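You operate a simulated robot arm through the tools that you are given. There is no shell and no other tool.

The job below is to be done with a simulated robot arm. You get a single attempt, and the scene is never put back.

TASK
Fill jar No. 26 to its 100 ml line with blue water and put its lid back on.
Fine: put the jar back where it stood; close the knob. Set down upright: what you pick out.

Only the result counts: the job must be done as asked and must still hold three seconds after the hand-in. Knocking over, shifting, dropping, spilling or breaking anything else fails it. A push-on lid holds only when it is set on centred and level and pressed home; a screw cap is set on level and turned clockwise until tight.

THE ROBOT
A 6-joint arm with a two-finger parallel gripper, fixed in place. Base frame: the origin is on the floor under the middle of its stand, x ahead of it, y to its left, z up; the work surface is at about z = 0.9. Lengths are in m, angles in degrees, forces in N, time in s.
With the tool pointing down near the work surface it reaches from about 0.24 to 0.64 m from the base axis. Its first joint turns from -66.0 to 66.0 degrees. Payload 2.7 kg.
The tool frame sits at the grasp point between the pads (the TCP): z along the fingers, y along the line on which they close. The tips reach 0.023 m beyond it. The gripper opens to 0.094 m. The fingers are 0.038 m wide and 0.01 m thick; the gripper's body (0.054 by 0.096 m) begins 0.039 m behind the TCP.
Orientation is told as [roll, pitch, yaw] about the base's x, y, z axes, in that order, counted from this pose: with the fingers straight down and closing along the base's y, the tool's x points along the base's -x, its y along +y and its z along -z.

THE INTERFACE
- The arm moves only by the tool jog_arm. Its argument "increments" is one flat list of numbers, 7 for each row, row after row: the shift along the tool's x, y, z in units of 50 mm (1.0 is 50 mm), then the turn, a rotation vector about the tool's x, y, z in units of 4 degrees (1.0 is 4 degrees), then the closure, from 0 (fully open) to 1 (shut). In form: [x, y, z, rx, ry, rz, grip, x, y, z, rx, ry, rz, grip, ...]. A call has 1 to 20 rows; each row shifts and turns the commanded pose from where the row before left it, along the tool's axes as they then stand. A call with a number of a shift or a turn outside -1 to 1 is refused whole. A row lasts 0.2 s, in which the tool goes at most 0.05 m and 8.6 degrees; a call with a longer step from one row to the next is refused whole, and so is a gripper value outside its range. A pose out of reach is approached as far as the arm can. The call stops where the force on the tool passes 40 N (or 10 N more than at its start, if that is more) or the arm is blocked; 0.2 s more then pass. The fingers move at their own pace (about 0.045 m/s each) and stop on an object; they squeeze with about 26 N. The grip force told is the motor's: it shows also when the fingers shut on nothing. Time passes only in rows, and 0.2 s behind the last, so rows that do not move let the fingers close. The reply holds the time, the measured pose of the TCP, the force on the tool along the base axes, the opening and the grip force, in the units named above and with some noise, with the torque about the TCP (base axes, N m) and any sound that the robot's microphone picked up, and new pictures: "views" is both (left out), scene, wrist or none.
- Cameras (640 x 400 px; columns grow to the right, rows downward): "scene" is fixed at [0.0835, -0.4304, 1.4224]; the picture's right is [0.74, -0.67, 0.00], its down [-0.28, -0.31, -0.91] and it looks along [0.61, 0.67, -0.41] (base axes); focal length 318 px, centre (320, 200). "wrist" rides on the gripper at [0.086, 0.016, -0.074] in the tool frame; the picture's right is [-0.18, 0.98, 0.00], its down [-0.58, -0.11, -0.81] and it looks along [-0.79, -0.15, 0.59] (tool axes); focal length 243 px, centre (320, 200). There is no depth. A picture from a camera that has moved, and an enlarged one, comes with that camera's place and axes in the base frame and with its lens.
- zoom(camera, box): a new picture of the part [left, top, right, bottom] of that camera's present view, enlarged. The clock stands still meanwhile.
- hand_in(): hands the job in; it is judged then, once.

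Nothing tells you positions but the pictures and the camera data. Unless the task says otherwise, let go and move clear before handing in.

The tools are called after ">>>" by a JSON object that holds its "name" and its "arguments". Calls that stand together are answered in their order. jog_arm: Moves the arm, as the interface text tells. Its arguments: {"type":"object","properties":{"increments":{"type":"array"},"views":{"type":"string","enum":["both","scene","wrist","none"]}},"required":["increments"]} The other tools are called the same way: zoom (camera, box) takes an enlarged picture of a part of a camera's view; hand_in () hands the job in.

At the start:

```text
time_s: 0.0
eef_pos: [0.3566, 0.0329, 1.2794]
tcp_rot: [0.0, -0.1, 0.1]
force: [-0.5, -0.1, 0.1]
moment: [0.0, 0.02, -0.01]
opening: 0.094
grasp_force: 0.1
```

scene: 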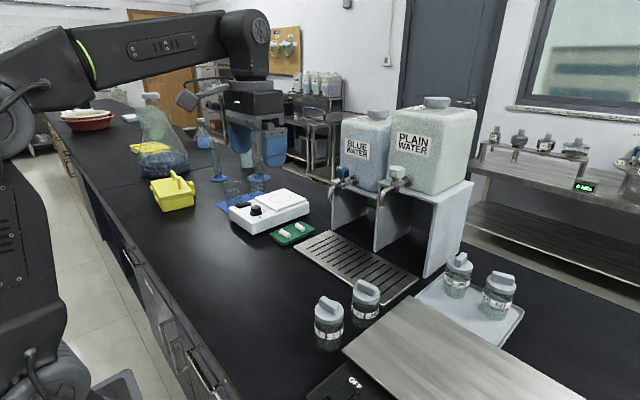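
wrist: 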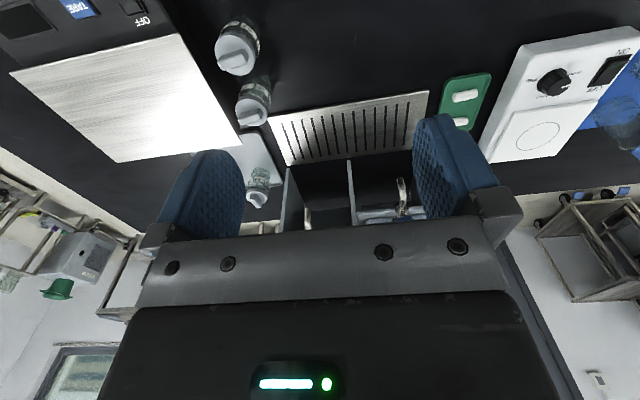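

I see four lidded jars, two water tanks with taps over a drip tray, a scale and a hotplate. First I will enlarge the pictures to read the jar labels and inspect the taps.

>>> {"name": "zoom", "arguments": {"camera": "scene", "box": [300, 240, 540, 390]}}

>>> {"name": "zoom", "arguments": {"camera": "scene", "box": [310, 90, 490, 210]}}

>>> {"name": "zoom", "arguments": {"camera": "scene", "box": [300, 270, 400, 360]}}

>>> {"name": "zoom", "arguments": {"camera": "scene", "box": [430, 240, 530, 330]}}

>>> {"name": "zoom", "arguments": {"camera": "wrist", "box": [180, 0, 440, 240]}}

```text
2.67 times, centred on (420, 315) of scene
camera zoom: at [0.0835, -0.4304, 1.4224], right [0.74, -0.67, 0.0], down [-0.28, -0.31, -0.91], along [0.61, 0.67, -0.41], focal length 848 px, centre (53, -107)
```

zoom: 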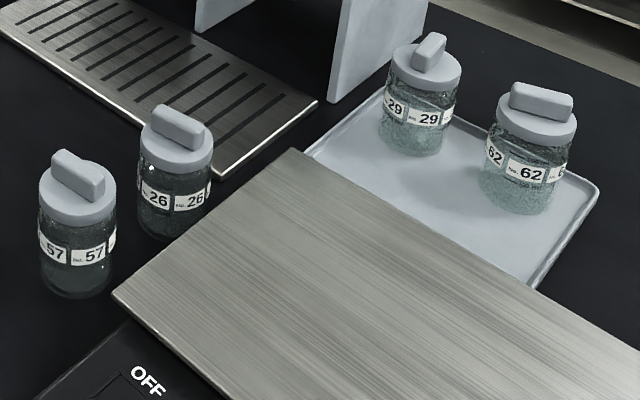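

```text
3.33 times, centred on (400, 150) of scene
camera zoom: at [0.0835, -0.4304, 1.4224], right [0.74, -0.67, 0.0], down [-0.28, -0.31, -0.91], along [0.61, 0.67, -0.41], focal length 1060 px, centre (53, 367)
```

zoom: 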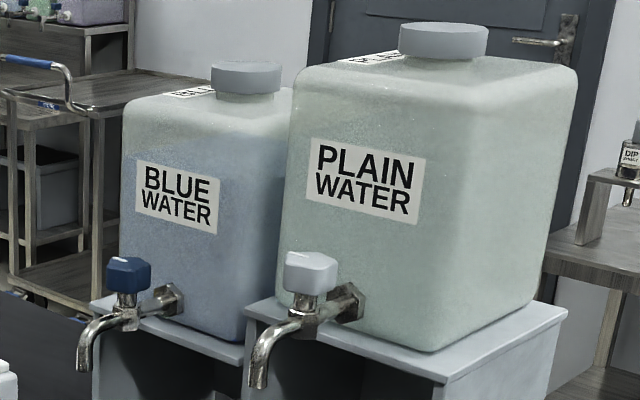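

```text
4.44 times, centred on (350, 315) of scene
camera zoom: at [0.0835, -0.4304, 1.4224], right [0.74, -0.67, 0.0], down [-0.28, -0.31, -0.91], along [0.61, 0.67, -0.41], focal length 1413 px, centre (187, -311)
```

zoom: 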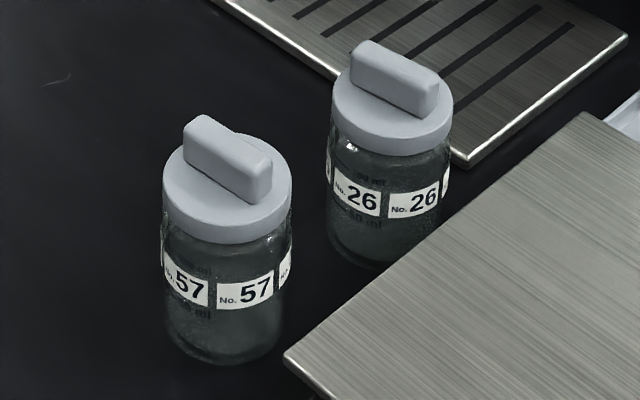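

```text
4.44 times, centred on (480, 285) of scene
camera zoom: at [0.0835, -0.4304, 1.4224], right [0.74, -0.67, 0.0], down [-0.28, -0.31, -0.91], along [0.61, 0.67, -0.41], focal length 1413 px, centre (-391, -178)
```

zoom: 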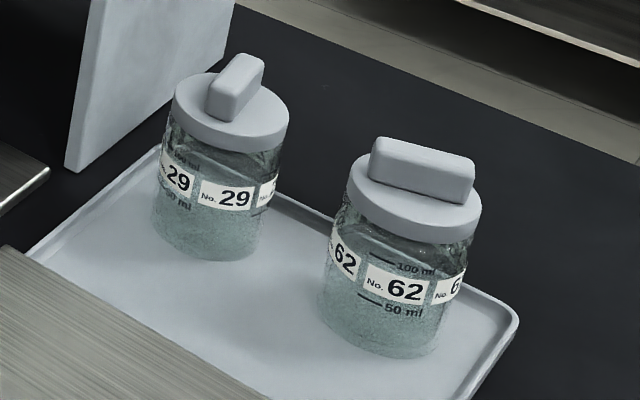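

```text
1.67 times, centred on (310, 120) of wrist
camera zoom: at [0.2707, 0.0497, 1.3539], right [0.18, 0.98, 0.0], down [0.58, -0.11, 0.81], along [0.79, -0.15, -0.59], focal length 404 px, centre (337, 333)
```

zoom: 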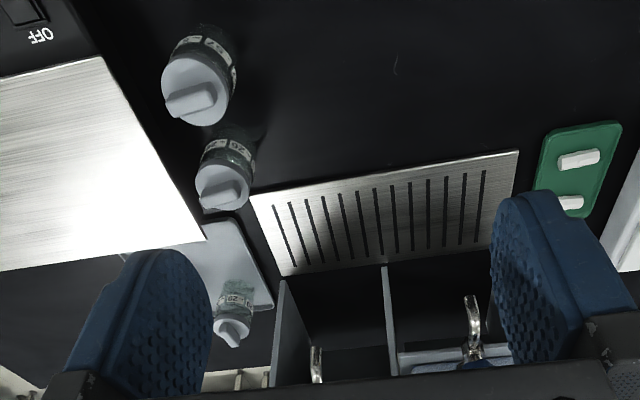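

The jar labelled No. 26 is the one next to the drip tray at about (0.50, -0.12), with No. 57 about 0.1 m closer to the base. I will look at the background display, the steel-plated device and the taps before moving.

>>> {"name": "zoom", "arguments": {"camera": "scene", "box": [550, 130, 640, 200]}}

>>> {"name": "zoom", "arguments": {"camera": "scene", "box": [280, 320, 440, 400]}}

>>> {"name": "zoom", "arguments": {"camera": "scene", "box": [320, 155, 420, 215]}}

>>> {"name": "zoom", "arguments": {"camera": "scene", "box": [200, 170, 420, 310]}}

>>> {"name": "zoom", "arguments": {"camera": "wrist", "box": [0, 0, 160, 100]}}

>>> {"name": "zoom", "arguments": {"camera": "wrist", "box": [480, 20, 640, 130]}}

```text
5.71 times, centred on (595, 165) of scene
camera zoom: at [0.0835, -0.4304, 1.4224], right [0.74, -0.67, 0.0], down [-0.28, -0.31, -0.91], along [0.61, 0.67, -0.41], focal length 1817 px, centre (-1251, 400)
```

zoom: 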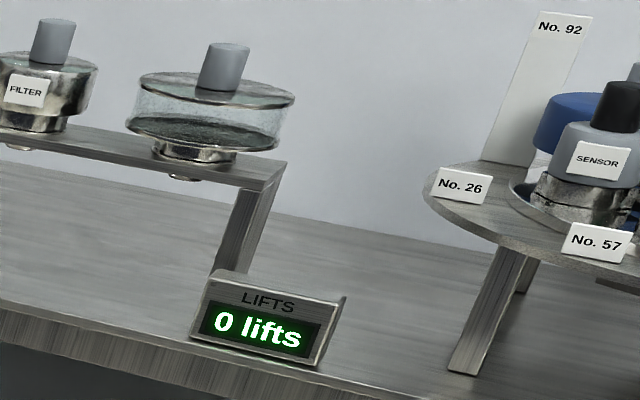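

```text
4.00 times, centred on (360, 360) of scene
camera zoom: at [0.0835, -0.4304, 1.4224], right [0.74, -0.67, 0.0], down [-0.28, -0.31, -0.91], along [0.61, 0.67, -0.41], focal length 1272 px, centre (160, -440)
```

zoom: 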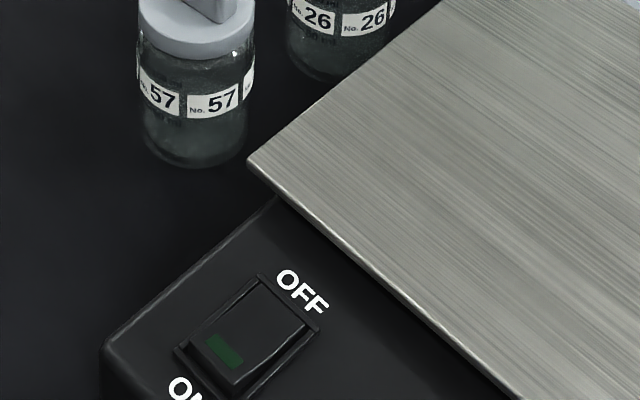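

```text
6.40 times, centred on (370, 185) of scene
camera zoom: at [0.0835, -0.4304, 1.4224], right [0.74, -0.67, 0.0], down [-0.28, -0.31, -0.91], along [0.61, 0.67, -0.41], focal length 2035 px, centre (0, 296)
```

zoom: 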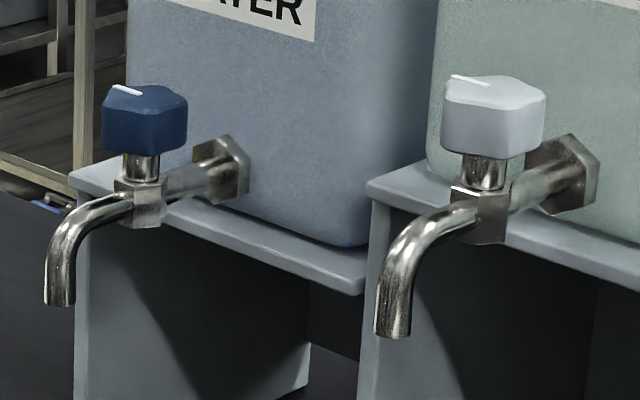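

```text
2.86 times, centred on (310, 240) of scene
camera zoom: at [0.0835, -0.4304, 1.4224], right [0.74, -0.67, 0.0], down [-0.28, -0.31, -0.91], along [0.61, 0.67, -0.41], focal length 908 px, centre (349, 86)
```

zoom: 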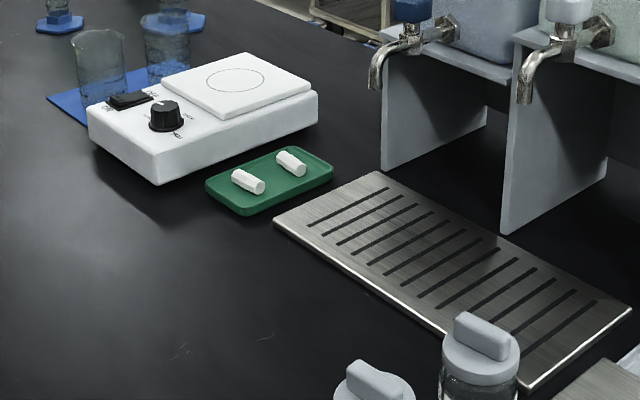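

```text
4.00 times, centred on (80, 50) of wrist
camera zoom: at [0.2707, 0.0497, 1.3539], right [0.18, 0.98, 0.0], down [0.58, -0.11, 0.81], along [0.79, -0.15, -0.59], focal length 970 px, centre (1280, 800)
```

zoom: 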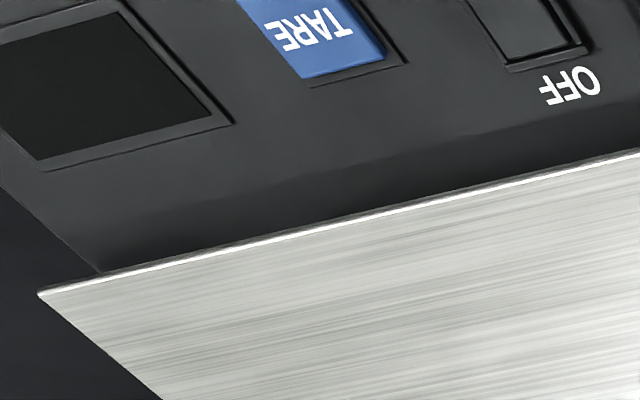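

```text
3.64 times, centred on (560, 75) of wrist
camera zoom: at [0.2707, 0.0497, 1.3539], right [0.18, 0.98, 0.0], down [0.58, -0.11, 0.81], along [0.79, -0.15, -0.59], focal length 882 px, centre (-553, 654)
```

zoom: 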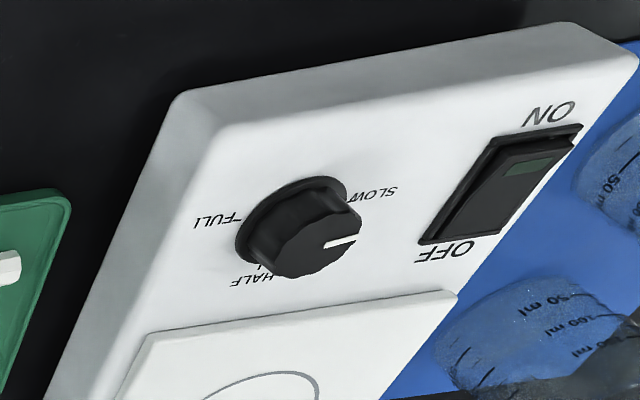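

Jar 26's lid bar appears to sit at about (0.498, -0.117, 0.99), running along y, with the scale's plate edge at roughly y = -0.17. I will move above the jar, staying high, to get a closer look.

>>> {"name": "jog_arm", "arguments": {"increments": [-0.3, -0.5, 0.3, 0, 0, 0, 0, -0.3, -0.5, 0.3, 0, 0, 0, 0, -0.3, -0.5, 0.3, 0, 0, 0, 0, -0.3, -0.5, 0.3, 0, 0, 0, 0, -0.3, -0.5, 0.3, 0, 0, 0, 0, -0.3, -0.5, 0.3, 0, 0, 0, 0], "views": "both"}}

```text
time_s: 1.4
eef_pos: [0.4445, -0.1198, 1.188]
tcp_rot: [0.0, 0.0, 0.1]
force: [0.6, -0.2, 0.3]
moment: [0.03, 0.0, -0.01]
opening: 0.0942
grasp_force: 0.1
camera wrist: at [0.3584, -0.102, 1.2619], right [0.18, 0.98, 0.0], down [0.58, -0.11, 0.81], along [0.79, -0.15, -0.59], focal length 243 px, centre (320, 200)
```

scene: 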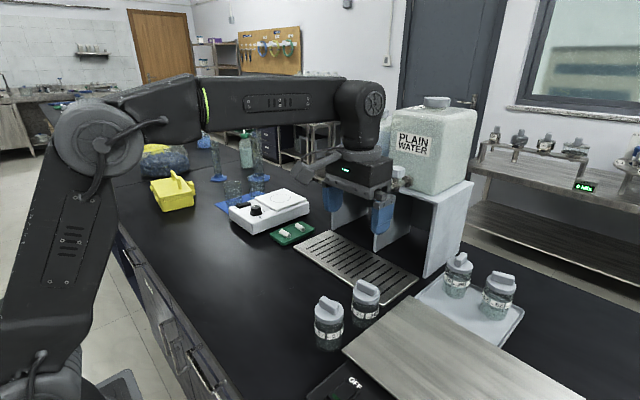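
wrist: 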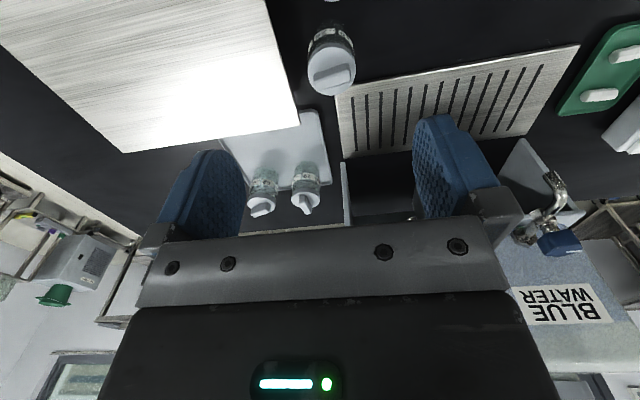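

The hand is now at y = -0.12 and the blue tap is visible in the wrist view, at right. I will enlarge that and jar 26 to triangulate both.

>>> {"name": "zoom", "arguments": {"camera": "wrist", "box": [480, 130, 640, 260]}}

>>> {"name": "zoom", "arguments": {"camera": "wrist", "box": [250, 0, 400, 110]}}

```text
3.08 times, centred on (560, 195) of wrist
camera zoom: at [0.3584, -0.102, 1.2619], right [0.18, 0.98, 0.0], down [0.58, -0.11, 0.81], along [0.79, -0.15, -0.59], focal length 746 px, centre (-418, 215)
```

zoom: 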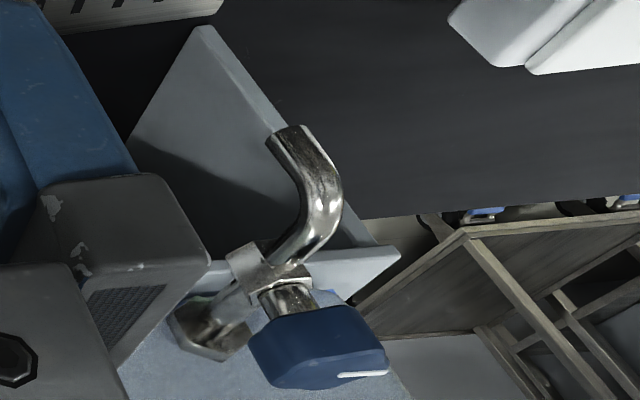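

```text
3.64 times, centred on (325, 55) of wrist
camera zoom: at [0.3584, -0.102, 1.2619], right [0.18, 0.98, 0.0], down [0.58, -0.11, 0.81], along [0.79, -0.15, -0.59], focal length 882 px, centre (302, 727)
```

zoom: 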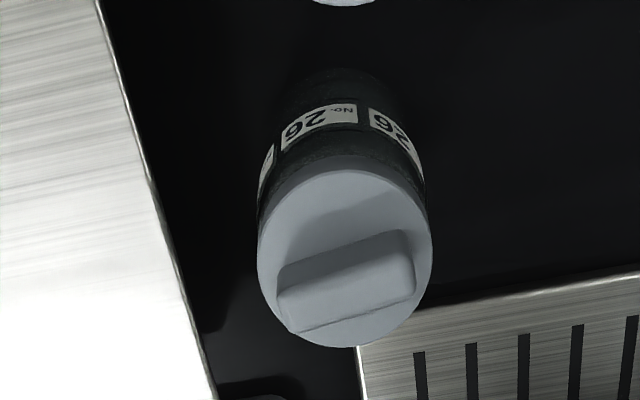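

The bar runs about 6° off the y axis, so I will turn the hand to yaw -84° so that the fingers close across it. I am staying high while turning.

>>> {"name": "jog_arm", "arguments": {"increments": [0, 0, 0, 0, 0, 1, 0, 0, 0, 0, 0, 0, 1, 0, 0, 0, 0, 0, 0, 1, 0, 0, 0, 0, 0, 0, 1, 0, 0, 0, 0, 0, 0, 1, 0, 0, 0, 0, 0, 0, 1, 0, 0, 0, 0, 0, 0, 1, 0, 0, 0, 0, 0, 0, 1, 0, 0, 0, 0, 0, 0, 1, 0, 0, 0, 0, 0, 0, 1, 0, 0, 0, 0, 0, 0, 1, 0, 0, 0, 0, 0, 0, 1, 0, 0, 0, 0, 0, 0, 1, 0, 0, 0, 0, 0, 0, 1, 0, 0, 0, 0, 0, 0, 1, 0, 0, 0, 0, 0, 0, 1, 0, 0, 0, 0, 0, 0, 1, 0, 0, 0, 0, 0, 0, 1, 0, 0, 0, 0, 0, 0, 1, 0, 0, 0, 0, 0, 0, 1, 0], "views": "wrist"}}

```text
time_s: 5.6
eef_pos: [0.4474, -0.1168, 1.1898]
tcp_rot: [0.0, 0.0, -80.0]
force: [0.4, 0.3, 0.3]
moment: [0.0, 0.02, 0.0]
opening: 0.0942
grasp_force: 0.0
camera wrist: at [0.4485, -0.0289, 1.2641], right [1.0, -0.01, 0.0], down [-0.01, -0.59, 0.81], along [-0.01, -0.81, -0.59], focal length 243 px, centre (320, 200)
```

wrist: 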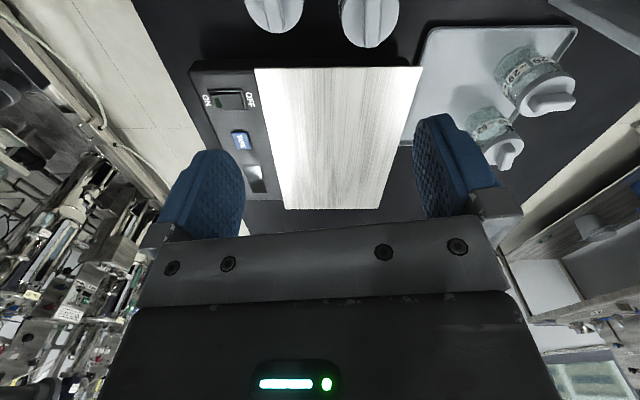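

>>> {"name": "jog_arm", "arguments": {"increments": [0, 0, 0, 0, 0, 1, 0, -0.023, 0.343, 0.6, 0, 0, 0, 0.2, -0.023, 0.343, 0.6, 0, 0, 0, 0.3, -0.023, 0.343, 0.6, 0, 0, 0, 0.4, 0, 0, 0, 0, 0, 0, 0.5], "views": "both"}}

```text
time_s: 6.8
eef_pos: [0.4974, -0.1141, 1.0977]
tcp_rot: [0.0, 0.0, -84.0]
force: [-0.3, 0.5, -0.8]
moment: [-0.01, -0.02, 0.0]
opening: 0.047
grasp_force: 0.0
camera wrist: at [0.5042, -0.0252, 1.1727], right [1.0, -0.08, 0.0], down [-0.05, -0.59, 0.81], along [-0.06, -0.8, -0.59], focal length 243 px, centre (320, 200)
```

scene: 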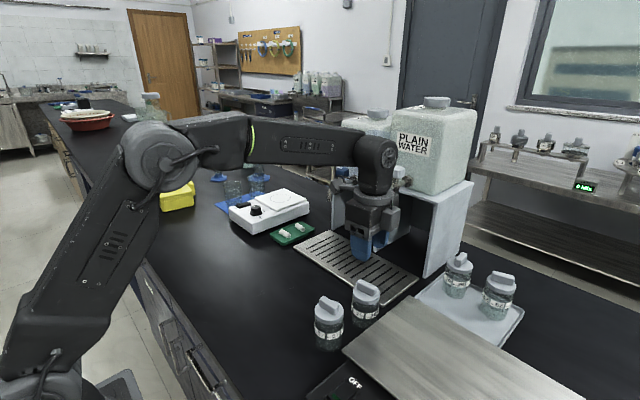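
wrist: 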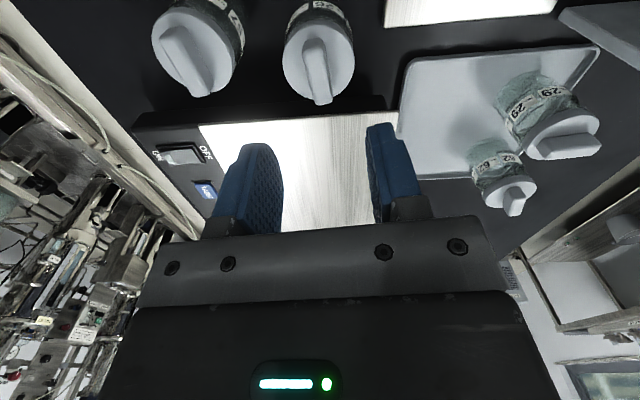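

>>> {"name": "zoom", "arguments": {"camera": "wrist", "box": [260, 10, 380, 110]}}

>>> {"name": "zoom", "arguments": {"camera": "scene", "box": [320, 150, 460, 350]}}

```text
4.00 times, centred on (320, 60) of wrist
camera zoom: at [0.5042, -0.0252, 1.1727], right [1.0, -0.08, 0.0], down [-0.05, -0.59, 0.81], along [-0.06, -0.8, -0.59], focal length 970 px, centre (320, 760)
```

zoom: 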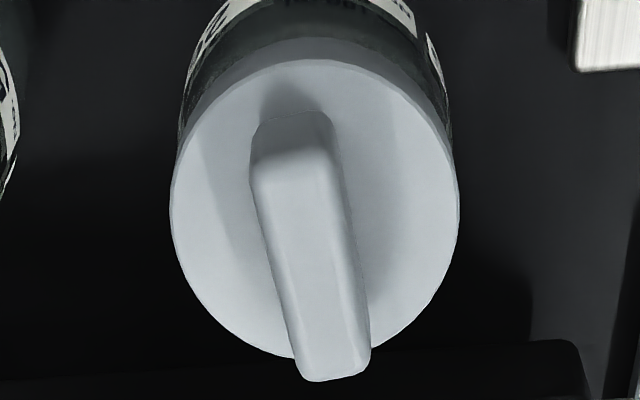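

```text
2.00 times, centred on (390, 250) of scene
camera zoom: at [0.0835, -0.4304, 1.4224], right [0.74, -0.67, 0.0], down [-0.28, -0.31, -0.91], along [0.61, 0.67, -0.41], focal length 636 px, centre (180, 100)
```

zoom: 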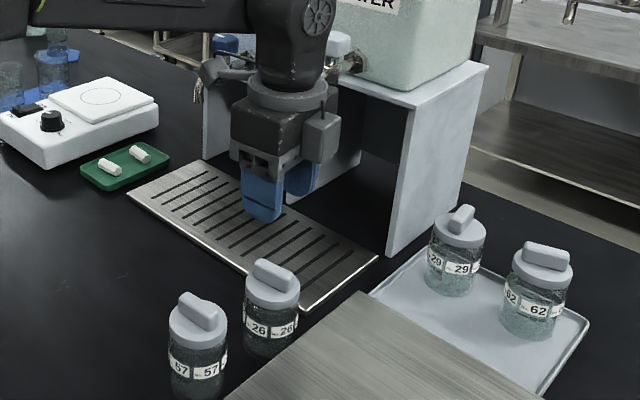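

Hand is aligned over the lid bar of No. 26: bar centre about (0.496, -0.114), 6° off y. Going down to just above the lid with the fingers partly closed, and then I'll check.

>>> {"name": "jog_arm", "arguments": {"increments": [0, -0.01, 0.43, 0, 0, 0, 0.55, 0, -0.01, 0.43, 0, 0, 0, 0.55, 0, -0.01, 0.43, 0, 0, 0, 0.55, 0, 0, 0.4, 0, 0, 0, 0.55, 0, 0, 0, 0, 0, 0, 0.55], "views": "both"}}

```text
time_s: 8.0
eef_pos: [0.4972, -0.1141, 1.014]
tcp_rot: [0.0, 0.0, -84.0]
force: [-1.6, 0.1, -0.7]
moment: [0.0, 0.04, -0.02]
opening: 0.0422
grasp_force: 0.0
camera wrist: at [0.5045, -0.0259, 1.088], right [1.0, -0.08, 0.0], down [-0.05, -0.59, 0.81], along [-0.06, -0.8, -0.59], focal length 243 px, centre (320, 200)
```

scene: 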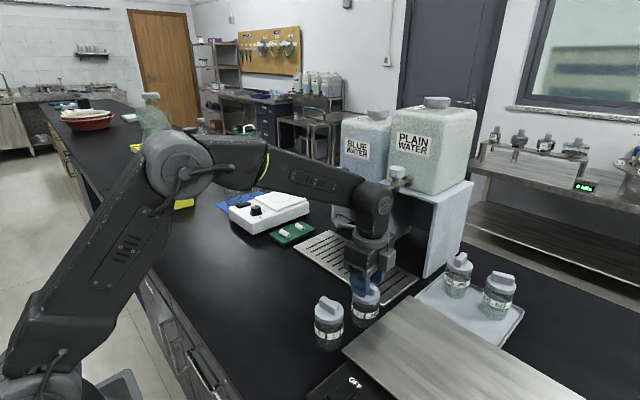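
wrist: 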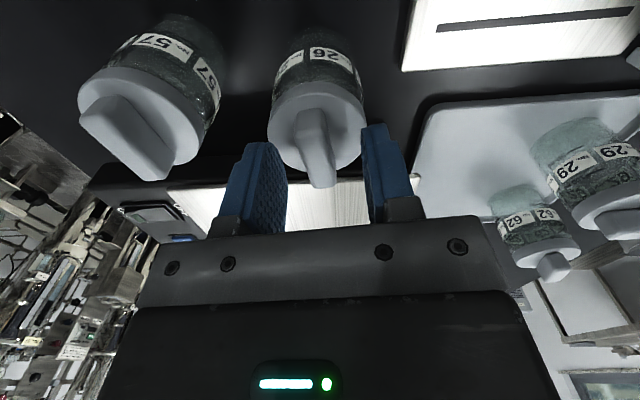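

>>> {"name": "zoom", "arguments": {"camera": "wrist", "box": [220, 30, 420, 220]}}

>>> {"name": "zoom", "arguments": {"camera": "scene", "box": [310, 230, 430, 350]}}

```text
2.11 times, centred on (320, 125) of wrist
camera zoom: at [0.5045, -0.0259, 1.088], right [1.0, -0.08, 0.0], down [-0.05, -0.59, 0.81], along [-0.06, -0.8, -0.59], focal length 511 px, centre (320, 358)
```

zoom: 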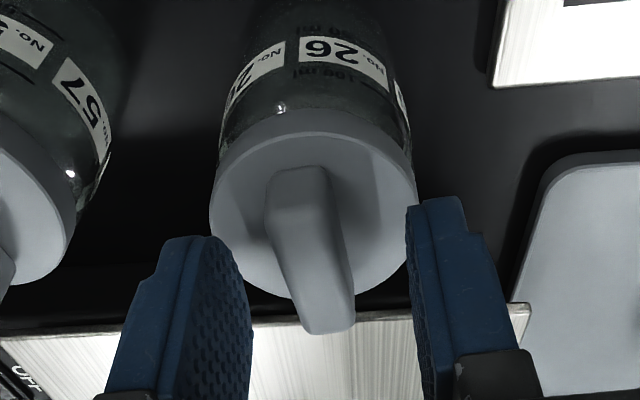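

```text
3.33 times, centred on (370, 290) of scene
camera zoom: at [0.0835, -0.4304, 1.4224], right [0.74, -0.67, 0.0], down [-0.28, -0.31, -0.91], along [0.61, 0.67, -0.41], focal length 1060 px, centre (153, -100)
```

zoom: 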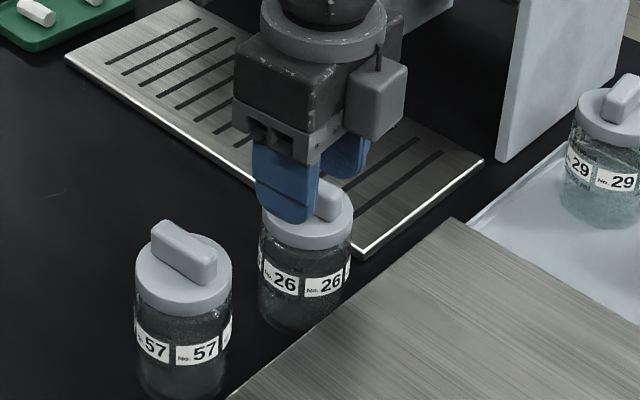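

The bar top is at about z = 0.999 and the lid disc at 0.980, so I will lower the TCP to about 1.005 (tips at 0.982) and close on the bar.

>>> {"name": "jog_arm", "arguments": {"increments": [0, 0, 0.17, 0, 0, 0, 0.55, 0, 0, 0, 0, 0, 0, 1, 0, 0, 0, 0, 0, 0, 1, 0, 0, 0, 0, 0, 0, 1, 0, 0, 0, 0, 0, 0, 1], "views": "both"}}

```text
time_s: 9.2
eef_pos: [0.4973, -0.1144, 1.0061]
tcp_rot: [0.0, 0.1, -83.9]
force: [-0.4, -0.8, -0.2]
moment: [0.02, 0.0, 0.03]
opening: 0.0137
grasp_force: 26.0
heard: snap
camera wrist: at [0.5044, -0.0259, 1.0803], right [1.0, -0.08, 0.0], down [-0.05, -0.59, 0.81], along [-0.06, -0.8, -0.59], focal length 243 px, centre (320, 200)
```

scene: 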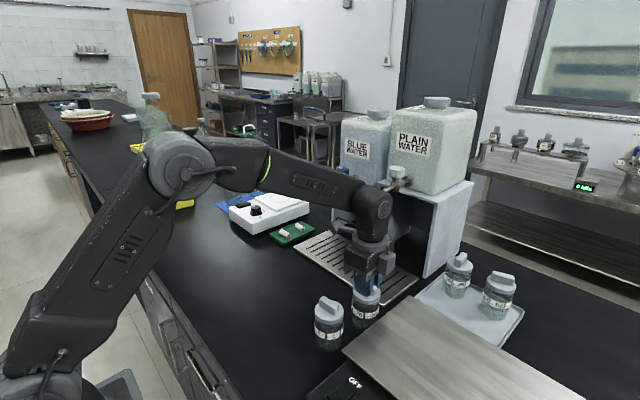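
wrist: 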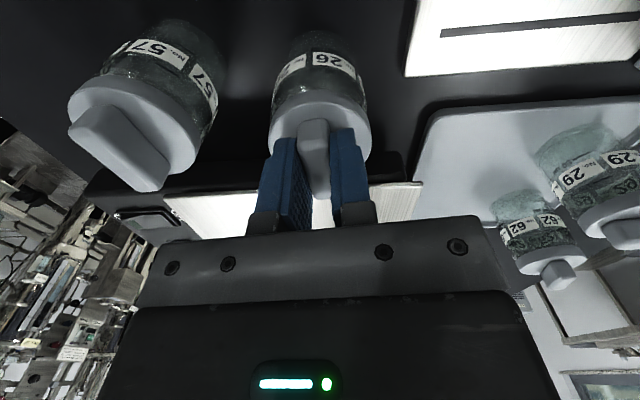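

The fingers hold the bar (0.0137 m, 26 N) and there was a "snap", which suggests a push-on lid. I will lift a little and watch whether the jar comes along.

>>> {"name": "jog_arm", "arguments": {"increments": [0, 0, -0.1, 0, 0, 0, 1, 0, 0, -0.1, 0, 0, 0, 1, 0, 0, 0, 0, 0, 0, 1], "views": "both"}}

>>> {"name": "zoom", "arguments": {"camera": "scene", "box": [310, 230, 430, 350]}}

>>> {"name": "zoom", "arguments": {"camera": "wrist", "box": [220, 30, 420, 220]}}

```text
time_s: 10.0
eef_pos: [0.4978, -0.1158, 1.0164]
tcp_rot: [-0.1, -0.1, -84.0]
force: [-0.1, 0.6, -0.5]
moment: [0.02, -0.02, -0.01]
opening: 0.0135
grasp_force: 26.1
camera wrist: at [0.5047, -0.0272, 1.0908], right [1.0, -0.08, 0.0], down [-0.05, -0.59, 0.81], along [-0.06, -0.8, -0.59], focal length 243 px, centre (320, 200)
```

scene: 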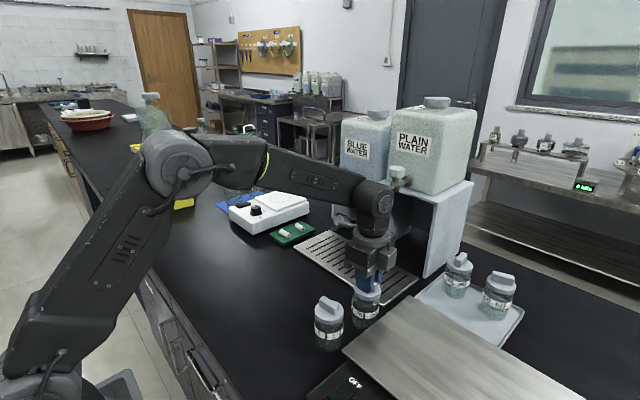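
wrist: 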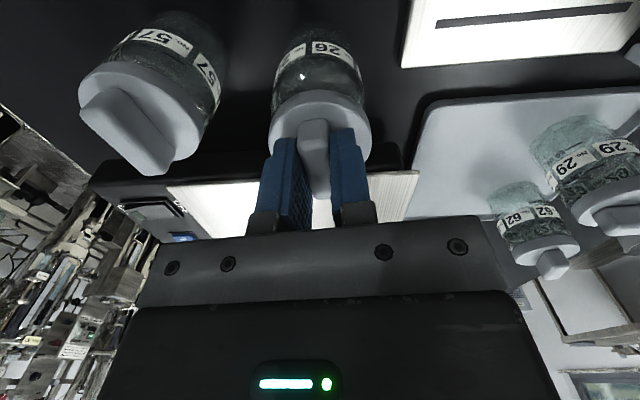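

```text
3.33 times, centred on (370, 290) of scene
camera zoom: at [0.0835, -0.4304, 1.4224], right [0.74, -0.67, 0.0], down [-0.28, -0.31, -0.91], along [0.61, 0.67, -0.41], focal length 1060 px, centre (153, -100)
```

zoom: 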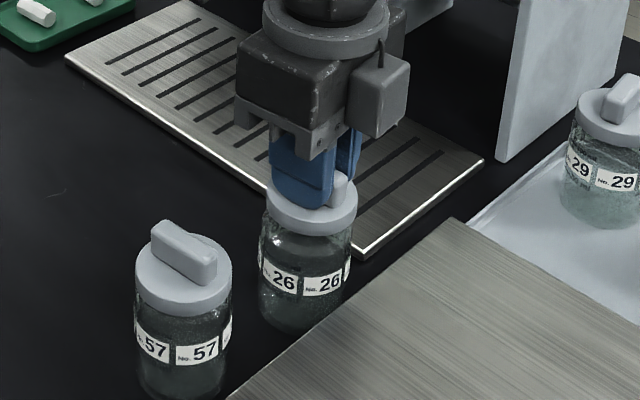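

```text
2.11 times, centred on (320, 125) of wrist
camera zoom: at [0.5047, -0.0272, 1.0908], right [1.0, -0.08, 0.0], down [-0.05, -0.59, 0.81], along [-0.06, -0.8, -0.59], focal length 511 px, centre (320, 358)
```

zoom: 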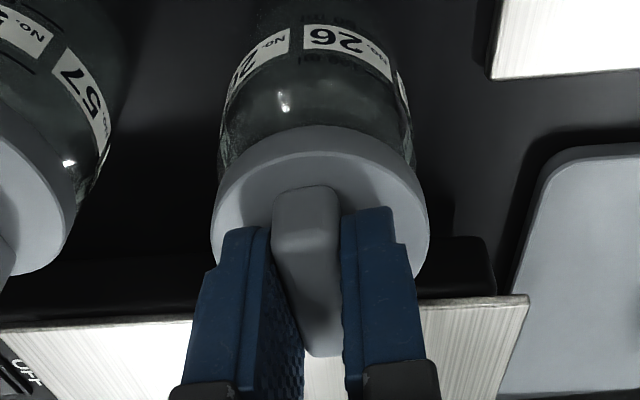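

The lid came off cleanly: it is 10 mm up and the jar stayed put. I will carry the lid to free table at about (0.36, 0.16).

>>> {"name": "jog_arm", "arguments": {"increments": [0, 0, -0.4, 0, 0, 0, 1, 0, 0, -0.6, 0, 0, 0, 1, 0, 0, -0.6, 0, 0, 0, 1, 0.717, -0.269, 0, 0, 0, 0, 1, 0.717, -0.269, 0, 0, 0, 0, 1, 0.717, -0.269, 0, 0, 0, 0, 1, 0.717, -0.269, 0, 0, 0, 0, 1, 0.717, -0.269, 0, 0, 0, 0, 1, 0.717, -0.269, 0, 0, 0, 0, 1, 0.717, -0.269, 0, 0, 0, 0, 1, 0.717, -0.269, 0, 0, 0, 0, 1, 0, 0, 0, 0, 0, 0, 1], "views": "both"}}

>>> {"name": "zoom", "arguments": {"camera": "scene", "box": [300, 240, 460, 360]}}

```text
time_s: 12.6
eef_pos: [0.3585, 0.1614, 1.1003]
tcp_rot: [0.0, 0.0, -84.0]
force: [0.0, 0.1, -0.4]
moment: [0.04, 0.0, 0.01]
opening: 0.0138
grasp_force: 25.9
camera wrist: at [0.3654, 0.2504, 1.1741], right [1.0, -0.08, 0.0], down [-0.05, -0.59, 0.81], along [-0.06, -0.8, -0.59], focal length 243 px, centre (320, 200)
```

scene: 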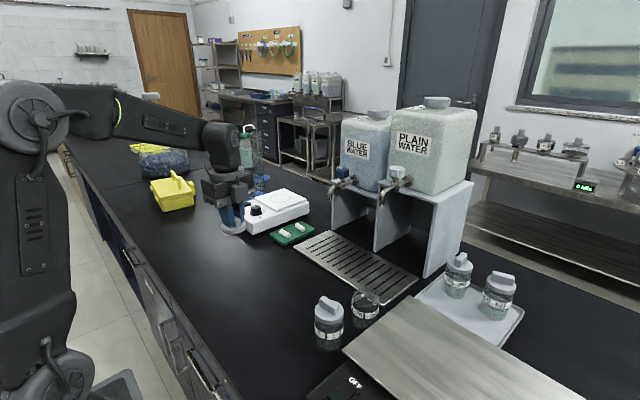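
wrist: 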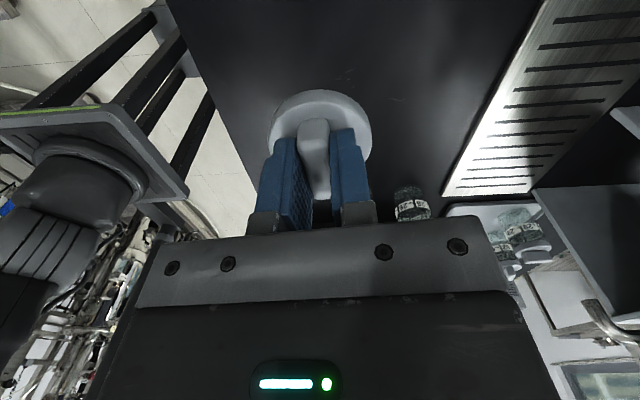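

```text
3.33 times, centred on (380, 300) of scene
camera zoom: at [0.0835, -0.4304, 1.4224], right [0.74, -0.67, 0.0], down [-0.28, -0.31, -0.91], along [0.61, 0.67, -0.41], focal length 1060 px, centre (120, -133)
```

zoom: 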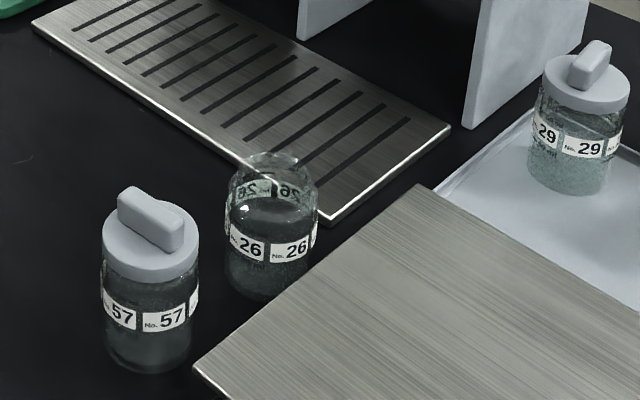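

The lid is in hand over free table. Jar 26 stands open; I will look closely at it, since there seems to be a surface inside it.

>>> {"name": "zoom", "arguments": {"camera": "scene", "box": [335, 280, 395, 335]}}

>>> {"name": "zoom", "arguments": {"camera": "wrist", "box": [380, 170, 450, 230]}}

```text
7.27 times, centred on (365, 308) of scene
camera zoom: at [0.0835, -0.4304, 1.4224], right [0.74, -0.67, 0.0], down [-0.28, -0.31, -0.91], along [0.61, 0.67, -0.41], focal length 2312 px, centre (-7, -582)
```

zoom: 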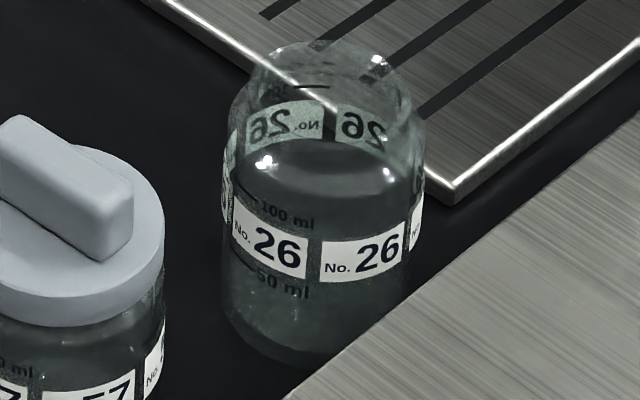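

```text
6.67 times, centred on (415, 200) of wrist
camera zoom: at [0.3654, 0.2504, 1.1741], right [1.0, -0.08, 0.0], down [-0.05, -0.59, 0.81], along [-0.06, -0.8, -0.59], focal length 1618 px, centre (-313, 200)
```

zoom: 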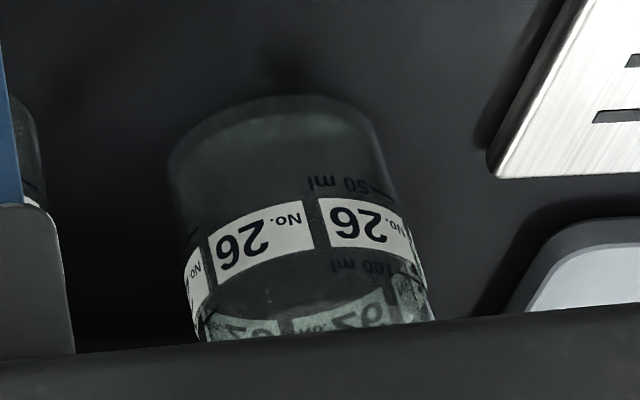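

There may be some liquid or just reflections inside the open jar; I will inspect it from above later. First I will set the lid down here, slowly.

>>> {"name": "jog_arm", "arguments": {"increments": [0, 0, 0.7, 0, 0, 0, 1, 0, 0, 0.7, 0, 0, 0, 1, 0, 0, 0.7, 0, 0, 0, 1, 0, 0, 0.7, 0, 0, 0, 1, 0, 0, 0, 0, 0, 0, 1], "views": "both"}}

>>> {"name": "zoom", "arguments": {"camera": "scene", "box": [190, 180, 290, 260]}}

```text
time_s: 13.8
eef_pos: [0.3574, 0.1584, 0.9543]
tcp_rot: [0.0, 0.0, -84.1]
force: [-0.6, 0.1, -0.3]
moment: [0.0, 0.01, -0.04]
opening: 0.014
grasp_force: 26.5
camera wrist: at [0.3651, 0.2474, 1.0296], right [1.0, -0.08, 0.0], down [-0.05, -0.59, 0.81], along [-0.06, -0.8, -0.59], focal length 243 px, centre (320, 200)
```

scene: 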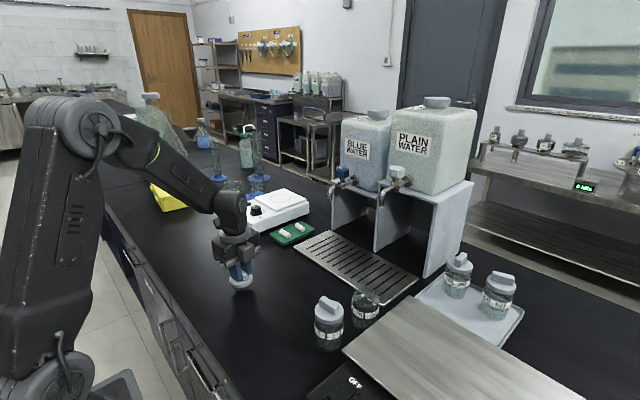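
wrist: 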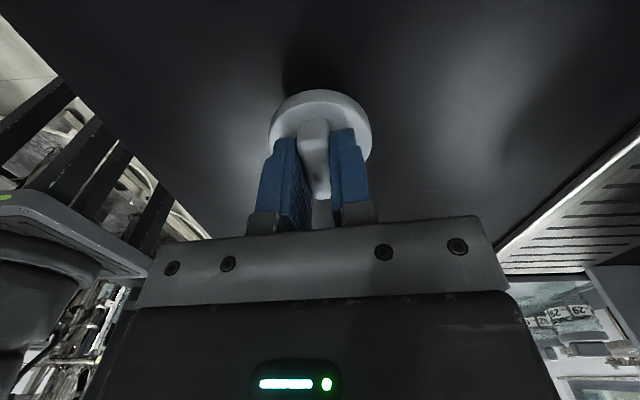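

```text
5.00 times, centred on (240, 220) of scene
camera zoom: at [0.0835, -0.4304, 1.4224], right [0.74, -0.67, 0.0], down [-0.28, -0.31, -0.91], along [0.61, 0.67, -0.41], focal length 1590 px, centre (720, 100)
```

zoom: 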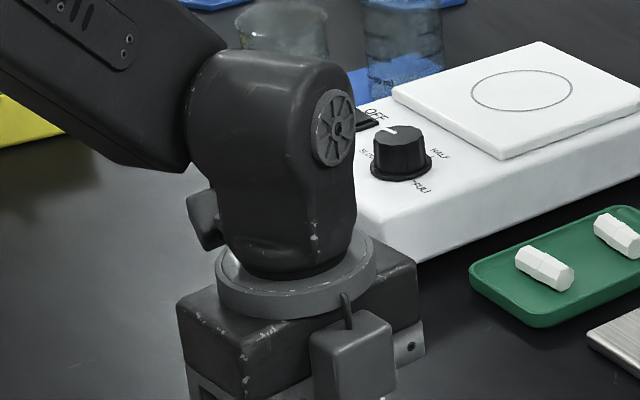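

>>> {"name": "jog_arm", "arguments": {"increments": [0, 0, 0.06, 0, 0, 0, 1, 0, 0, 0.06, 0, 0, 0, 1, 0, 0, 0, 0, 0, 0, 1], "views": "wrist"}}

>>> {"name": "zoom", "arguments": {"camera": "scene", "box": [205, 240, 285, 300]}}

```text
time_s: 14.6
eef_pos: [0.3594, 0.1582, 0.9493]
tcp_rot: [0.1, 0.0, -84.0]
force: [0.3, -1.1, 0.0]
moment: [-0.03, 0.01, 0.01]
opening: 0.0137
grasp_force: 26.0
camera wrist: at [0.3664, 0.2471, 1.0246], right [1.0, -0.08, 0.0], down [-0.05, -0.59, 0.81], along [-0.06, -0.8, -0.59], focal length 243 px, centre (320, 200)
```

wrist: 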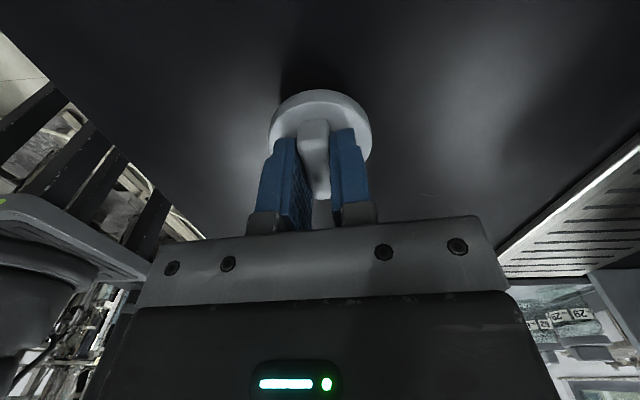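

```text
6.67 times, centred on (245, 270) of scene
camera zoom: at [0.0835, -0.4304, 1.4224], right [0.74, -0.67, 0.0], down [-0.28, -0.31, -0.91], along [0.61, 0.67, -0.41], focal length 2120 px, centre (820, -267)
```

zoom: 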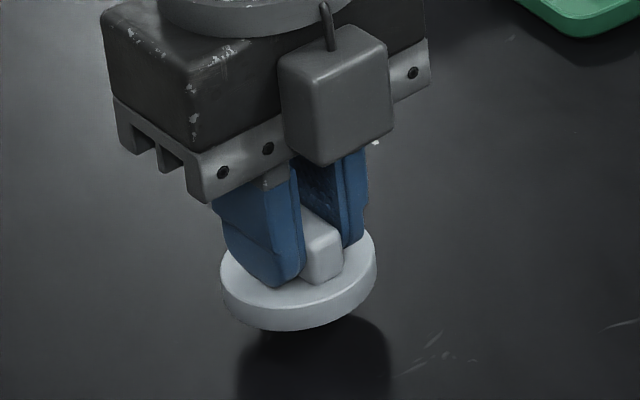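

>>> {"name": "jog_arm", "arguments": {"increments": [0, 0, 0.07, 0, 0, 0, 1, 0, 0, 0.07, 0, 0, 0, 1, 0, 0, 0, 0, 0, 0, 1], "views": "none"}}

>>> {"name": "zoom", "arguments": {"camera": "scene", "box": [205, 240, 285, 300]}}

```text
time_s: 15.4
eef_pos: [0.3595, 0.1584, 0.9434]
tcp_rot: [-0.1, 0.0, -84.0]
force: [0.3, 0.0, 0.0]
moment: [0.0, 0.0, 0.01]
opening: 0.0137
grasp_force: 26.2
```

```text
6.67 times, centred on (245, 270) of scene
camera zoom: at [0.0835, -0.4304, 1.4224], right [0.74, -0.67, 0.0], down [-0.28, -0.31, -0.91], along [0.61, 0.67, -0.41], focal length 2120 px, centre (820, -267)
```

zoom: 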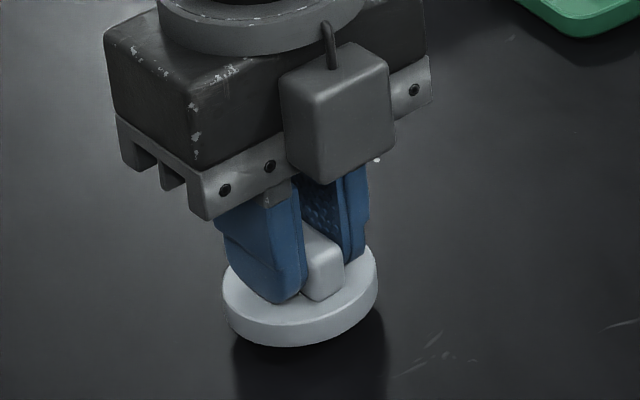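

>>> {"name": "jog_arm", "arguments": {"increments": [0, 0, 0.03, 0, 0, 0, 1, 0, 0, 0.03, 0, 0, 0, 1, 0, 0, 0, 0, 0, 0, 1], "views": "none"}}

>>> {"name": "zoom", "arguments": {"camera": "scene", "box": [205, 240, 285, 300]}}

```text
time_s: 16.2
eef_pos: [0.36, 0.1579, 0.9416]
tcp_rot: [0.1, 0.0, -84.0]
force: [0.1, 0.0, 0.6]
moment: [0.0, 0.0, -0.02]
opening: 0.0139
grasp_force: 26.5
```

```text
6.67 times, centred on (245, 270) of scene
camera zoom: at [0.0835, -0.4304, 1.4224], right [0.74, -0.67, 0.0], down [-0.28, -0.31, -0.91], along [0.61, 0.67, -0.41], focal length 2120 px, centre (820, -267)
```

zoom: 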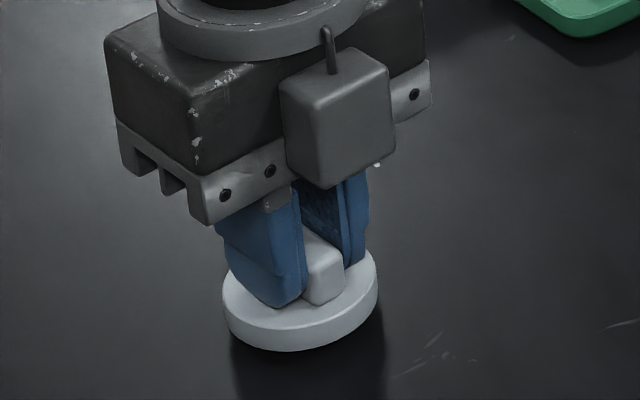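

>>> {"name": "jog_arm", "arguments": {"increments": [0, 0, 0.03, 0, 0, 0, 1, 0, 0, 0.03, 0, 0, 0, 1, 0, 0, 0, 0, 0, 0, 1], "views": "none"}}

>>> {"name": "zoom", "arguments": {"camera": "scene", "box": [205, 240, 285, 300]}}

```text
time_s: 17.0
eef_pos: [0.3599, 0.1594, 0.9378]
tcp_rot: [0.0, -0.1, -83.9]
force: [0.6, 0.7, -0.6]
moment: [0.02, 0.0, 0.02]
opening: 0.014
grasp_force: 26.0
```

```text
6.67 times, centred on (245, 270) of scene
camera zoom: at [0.0835, -0.4304, 1.4224], right [0.74, -0.67, 0.0], down [-0.28, -0.31, -0.91], along [0.61, 0.67, -0.41], focal length 2120 px, centre (820, -267)
```

zoom: 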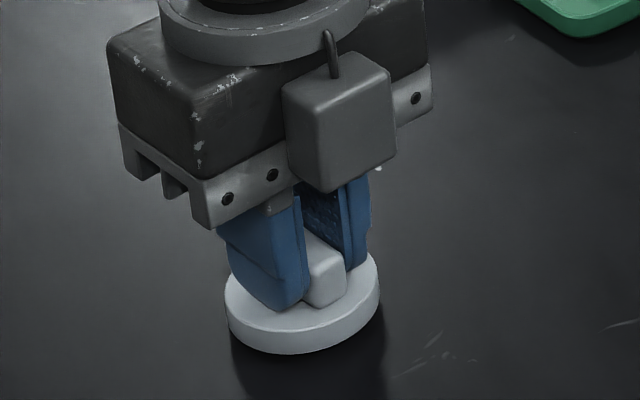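

>>> {"name": "jog_arm", "arguments": {"increments": [0, 0, 0.03, 0, 0, 0, 1, 0, 0, 0.02, 0, 0, 0, 1, 0, 0, 0, 0, 0, 0, 1], "views": "none"}}

>>> {"name": "zoom", "arguments": {"camera": "scene", "box": [205, 240, 285, 300]}}

```text
time_s: 17.8
eef_pos: [0.3597, 0.1592, 0.934]
tcp_rot: [-0.1, 0.0, -84.0]
force: [0.1, 0.3, -0.2]
moment: [0.01, -0.04, 0.0]
opening: 0.0137
grasp_force: 26.3
```

```text
6.67 times, centred on (245, 270) of scene
camera zoom: at [0.0835, -0.4304, 1.4224], right [0.74, -0.67, 0.0], down [-0.28, -0.31, -0.91], along [0.61, 0.67, -0.41], focal length 2120 px, centre (820, -267)
```

zoom: 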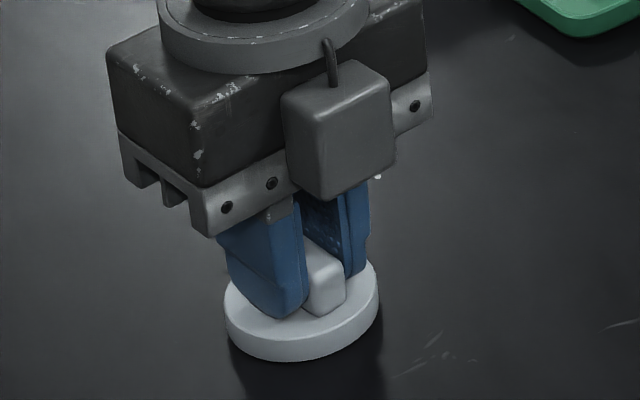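

>>> {"name": "jog_arm", "arguments": {"increments": [0, 0, 0.02, 0, 0, 0, 1, 0, 0, 0.02, 0, 0, 0, 1, 0, 0, 0, 0, 0, 0, 1], "views": "none"}}

>>> {"name": "zoom", "arguments": {"camera": "scene", "box": [205, 240, 285, 300]}}

```text
time_s: 18.6
eef_pos: [0.3603, 0.1606, 0.9349]
tcp_rot: [0.1, 0.0, -83.9]
force: [-8.4, -0.7, 21.9]
moment: [-0.42, 0.12, -0.13]
opening: 0.0137
grasp_force: 26.4
```

```text
6.67 times, centred on (245, 270) of scene
camera zoom: at [0.083, -0.4305, 1.4224], right [0.74, -0.67, 0.0], down [-0.28, -0.31, -0.91], along [0.61, 0.67, -0.41], focal length 2120 px, centre (820, -267)
```

zoom: 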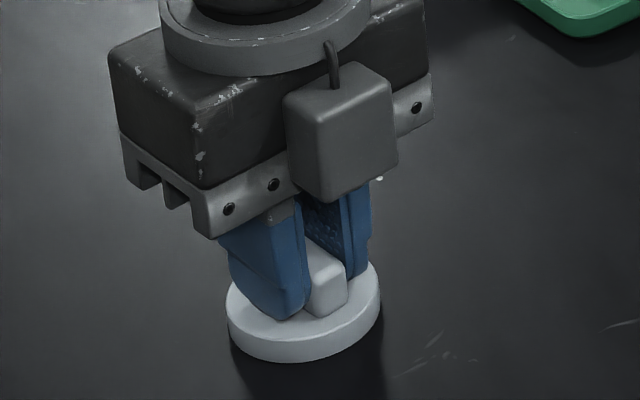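

The lid touches the table (22 N up). I will ease off 1.5 mm, open and rise.

>>> {"name": "jog_arm", "arguments": {"increments": [0, 0, -0.03, 0, 0, 0, 1, 0, 0, 0, 0, 0, 0, 1], "views": "none"}}

>>> {"name": "jog_arm", "arguments": {"increments": [0, 0, 0, 0, 0, 0, 0.7, 0, 0, 0, 0, 0, 0, 0.6, 0, 0, 0, 0, 0, 0, 0.5], "views": "both"}}

```text
time_s: 19.2
eef_pos: [0.3598, 0.1603, 0.9342]
tcp_rot: [0.1, 0.1, -83.9]
force: [-3.8, 2.8, 11.1]
moment: [-0.15, 0.04, -0.07]
opening: 0.0138
grasp_force: 26.5
```

```text
time_s: 20.0
eef_pos: [0.36, 0.1589, 0.9348]
tcp_rot: [-0.1, 0.1, -84.0]
force: [-0.8, -0.5, 4.7]
moment: [0.01, -0.03, 0.03]
opening: 0.0462
grasp_force: 0.0
camera wrist: at [0.3669, 0.2482, 1.0084], right [1.0, -0.08, 0.0], down [-0.05, -0.59, 0.81], along [-0.06, -0.8, -0.59], focal length 243 px, centre (320, 200)
```

scene: 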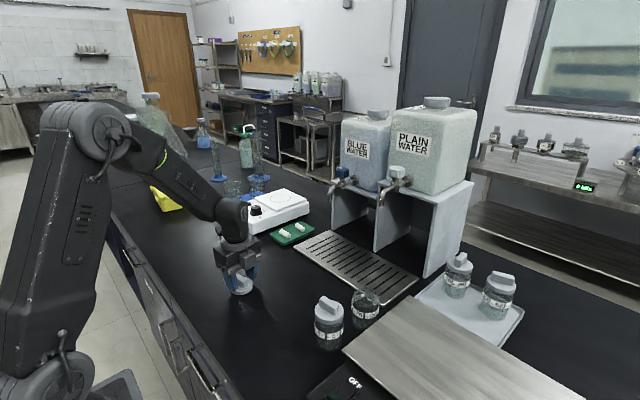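
wrist: 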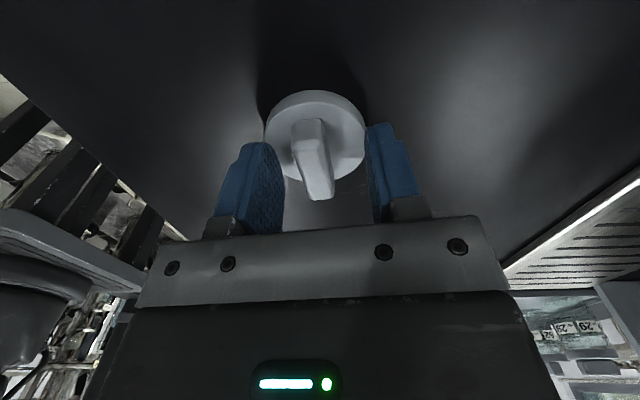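

The lid is standing on the table at about (0.36, 0.16). Rising straight up and turning the hand back towards yaw 0.

>>> {"name": "jog_arm", "arguments": {"increments": [0, 0, -0.2, 0, 0, 0, 0.5, 0, 0, -0.9, 0, 0, 0, 0.4, 0, 0, -0.9, 0, 0, 0, 0.3, 0, 0, -0.9, 0, 0, 0, 0.3, 0, 0, -0.9, 0, 0, 0, 0.3, 0, 0, 0, 0, 0, -1, 0.3, 0, 0, 0, 0, 0, -1, 0.3, 0, 0, 0, 0, 0, -1, 0.3, 0, 0, 0, 0, 0, -1, 0.3, 0, 0, 0, 0, 0, -1, 0.3, 0, 0, 0, 0, 0, -1, 0.3, 0, 0, 0, 0, 0, -1, 0.3, 0, 0, 0, 0, 0, -1, 0.3, 0, 0, 0, 0, 0, -1, 0.3, 0, 0, 0, 0, 0, -1, 0.3, 0, 0, 0, 0, 0, -1, 0.3, 0, 0, 0, 0, 0, -1, 0.3, 0, 0, 0, 0, 0, -1, 0.3, 0, 0, 0, 0, 0, -1, 0.3, 0, 0, 0, 0, 0, -1, 0.3], "views": "both"}}

```text
time_s: 24.2
eef_pos: [0.3593, 0.1594, 1.1219]
tcp_rot: [0.0, 0.1, -23.9]
force: [0.3, -0.4, -0.1]
moment: [0.03, -0.03, 0.0]
opening: 0.0657
grasp_force: 0.0
camera wrist: at [0.2871, 0.2097, 1.1976], right [0.57, 0.82, 0.0], down [0.49, -0.33, 0.81], along [0.66, -0.46, -0.59], focal length 243 px, centre (320, 200)
```

scene: 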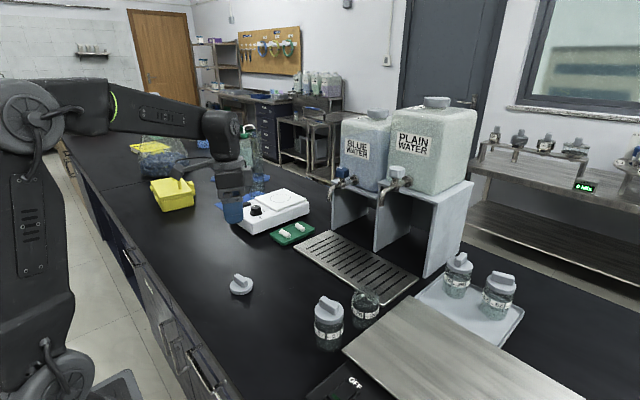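
wrist: 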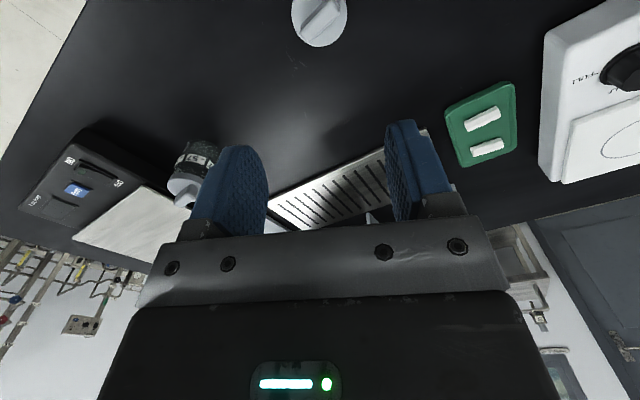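

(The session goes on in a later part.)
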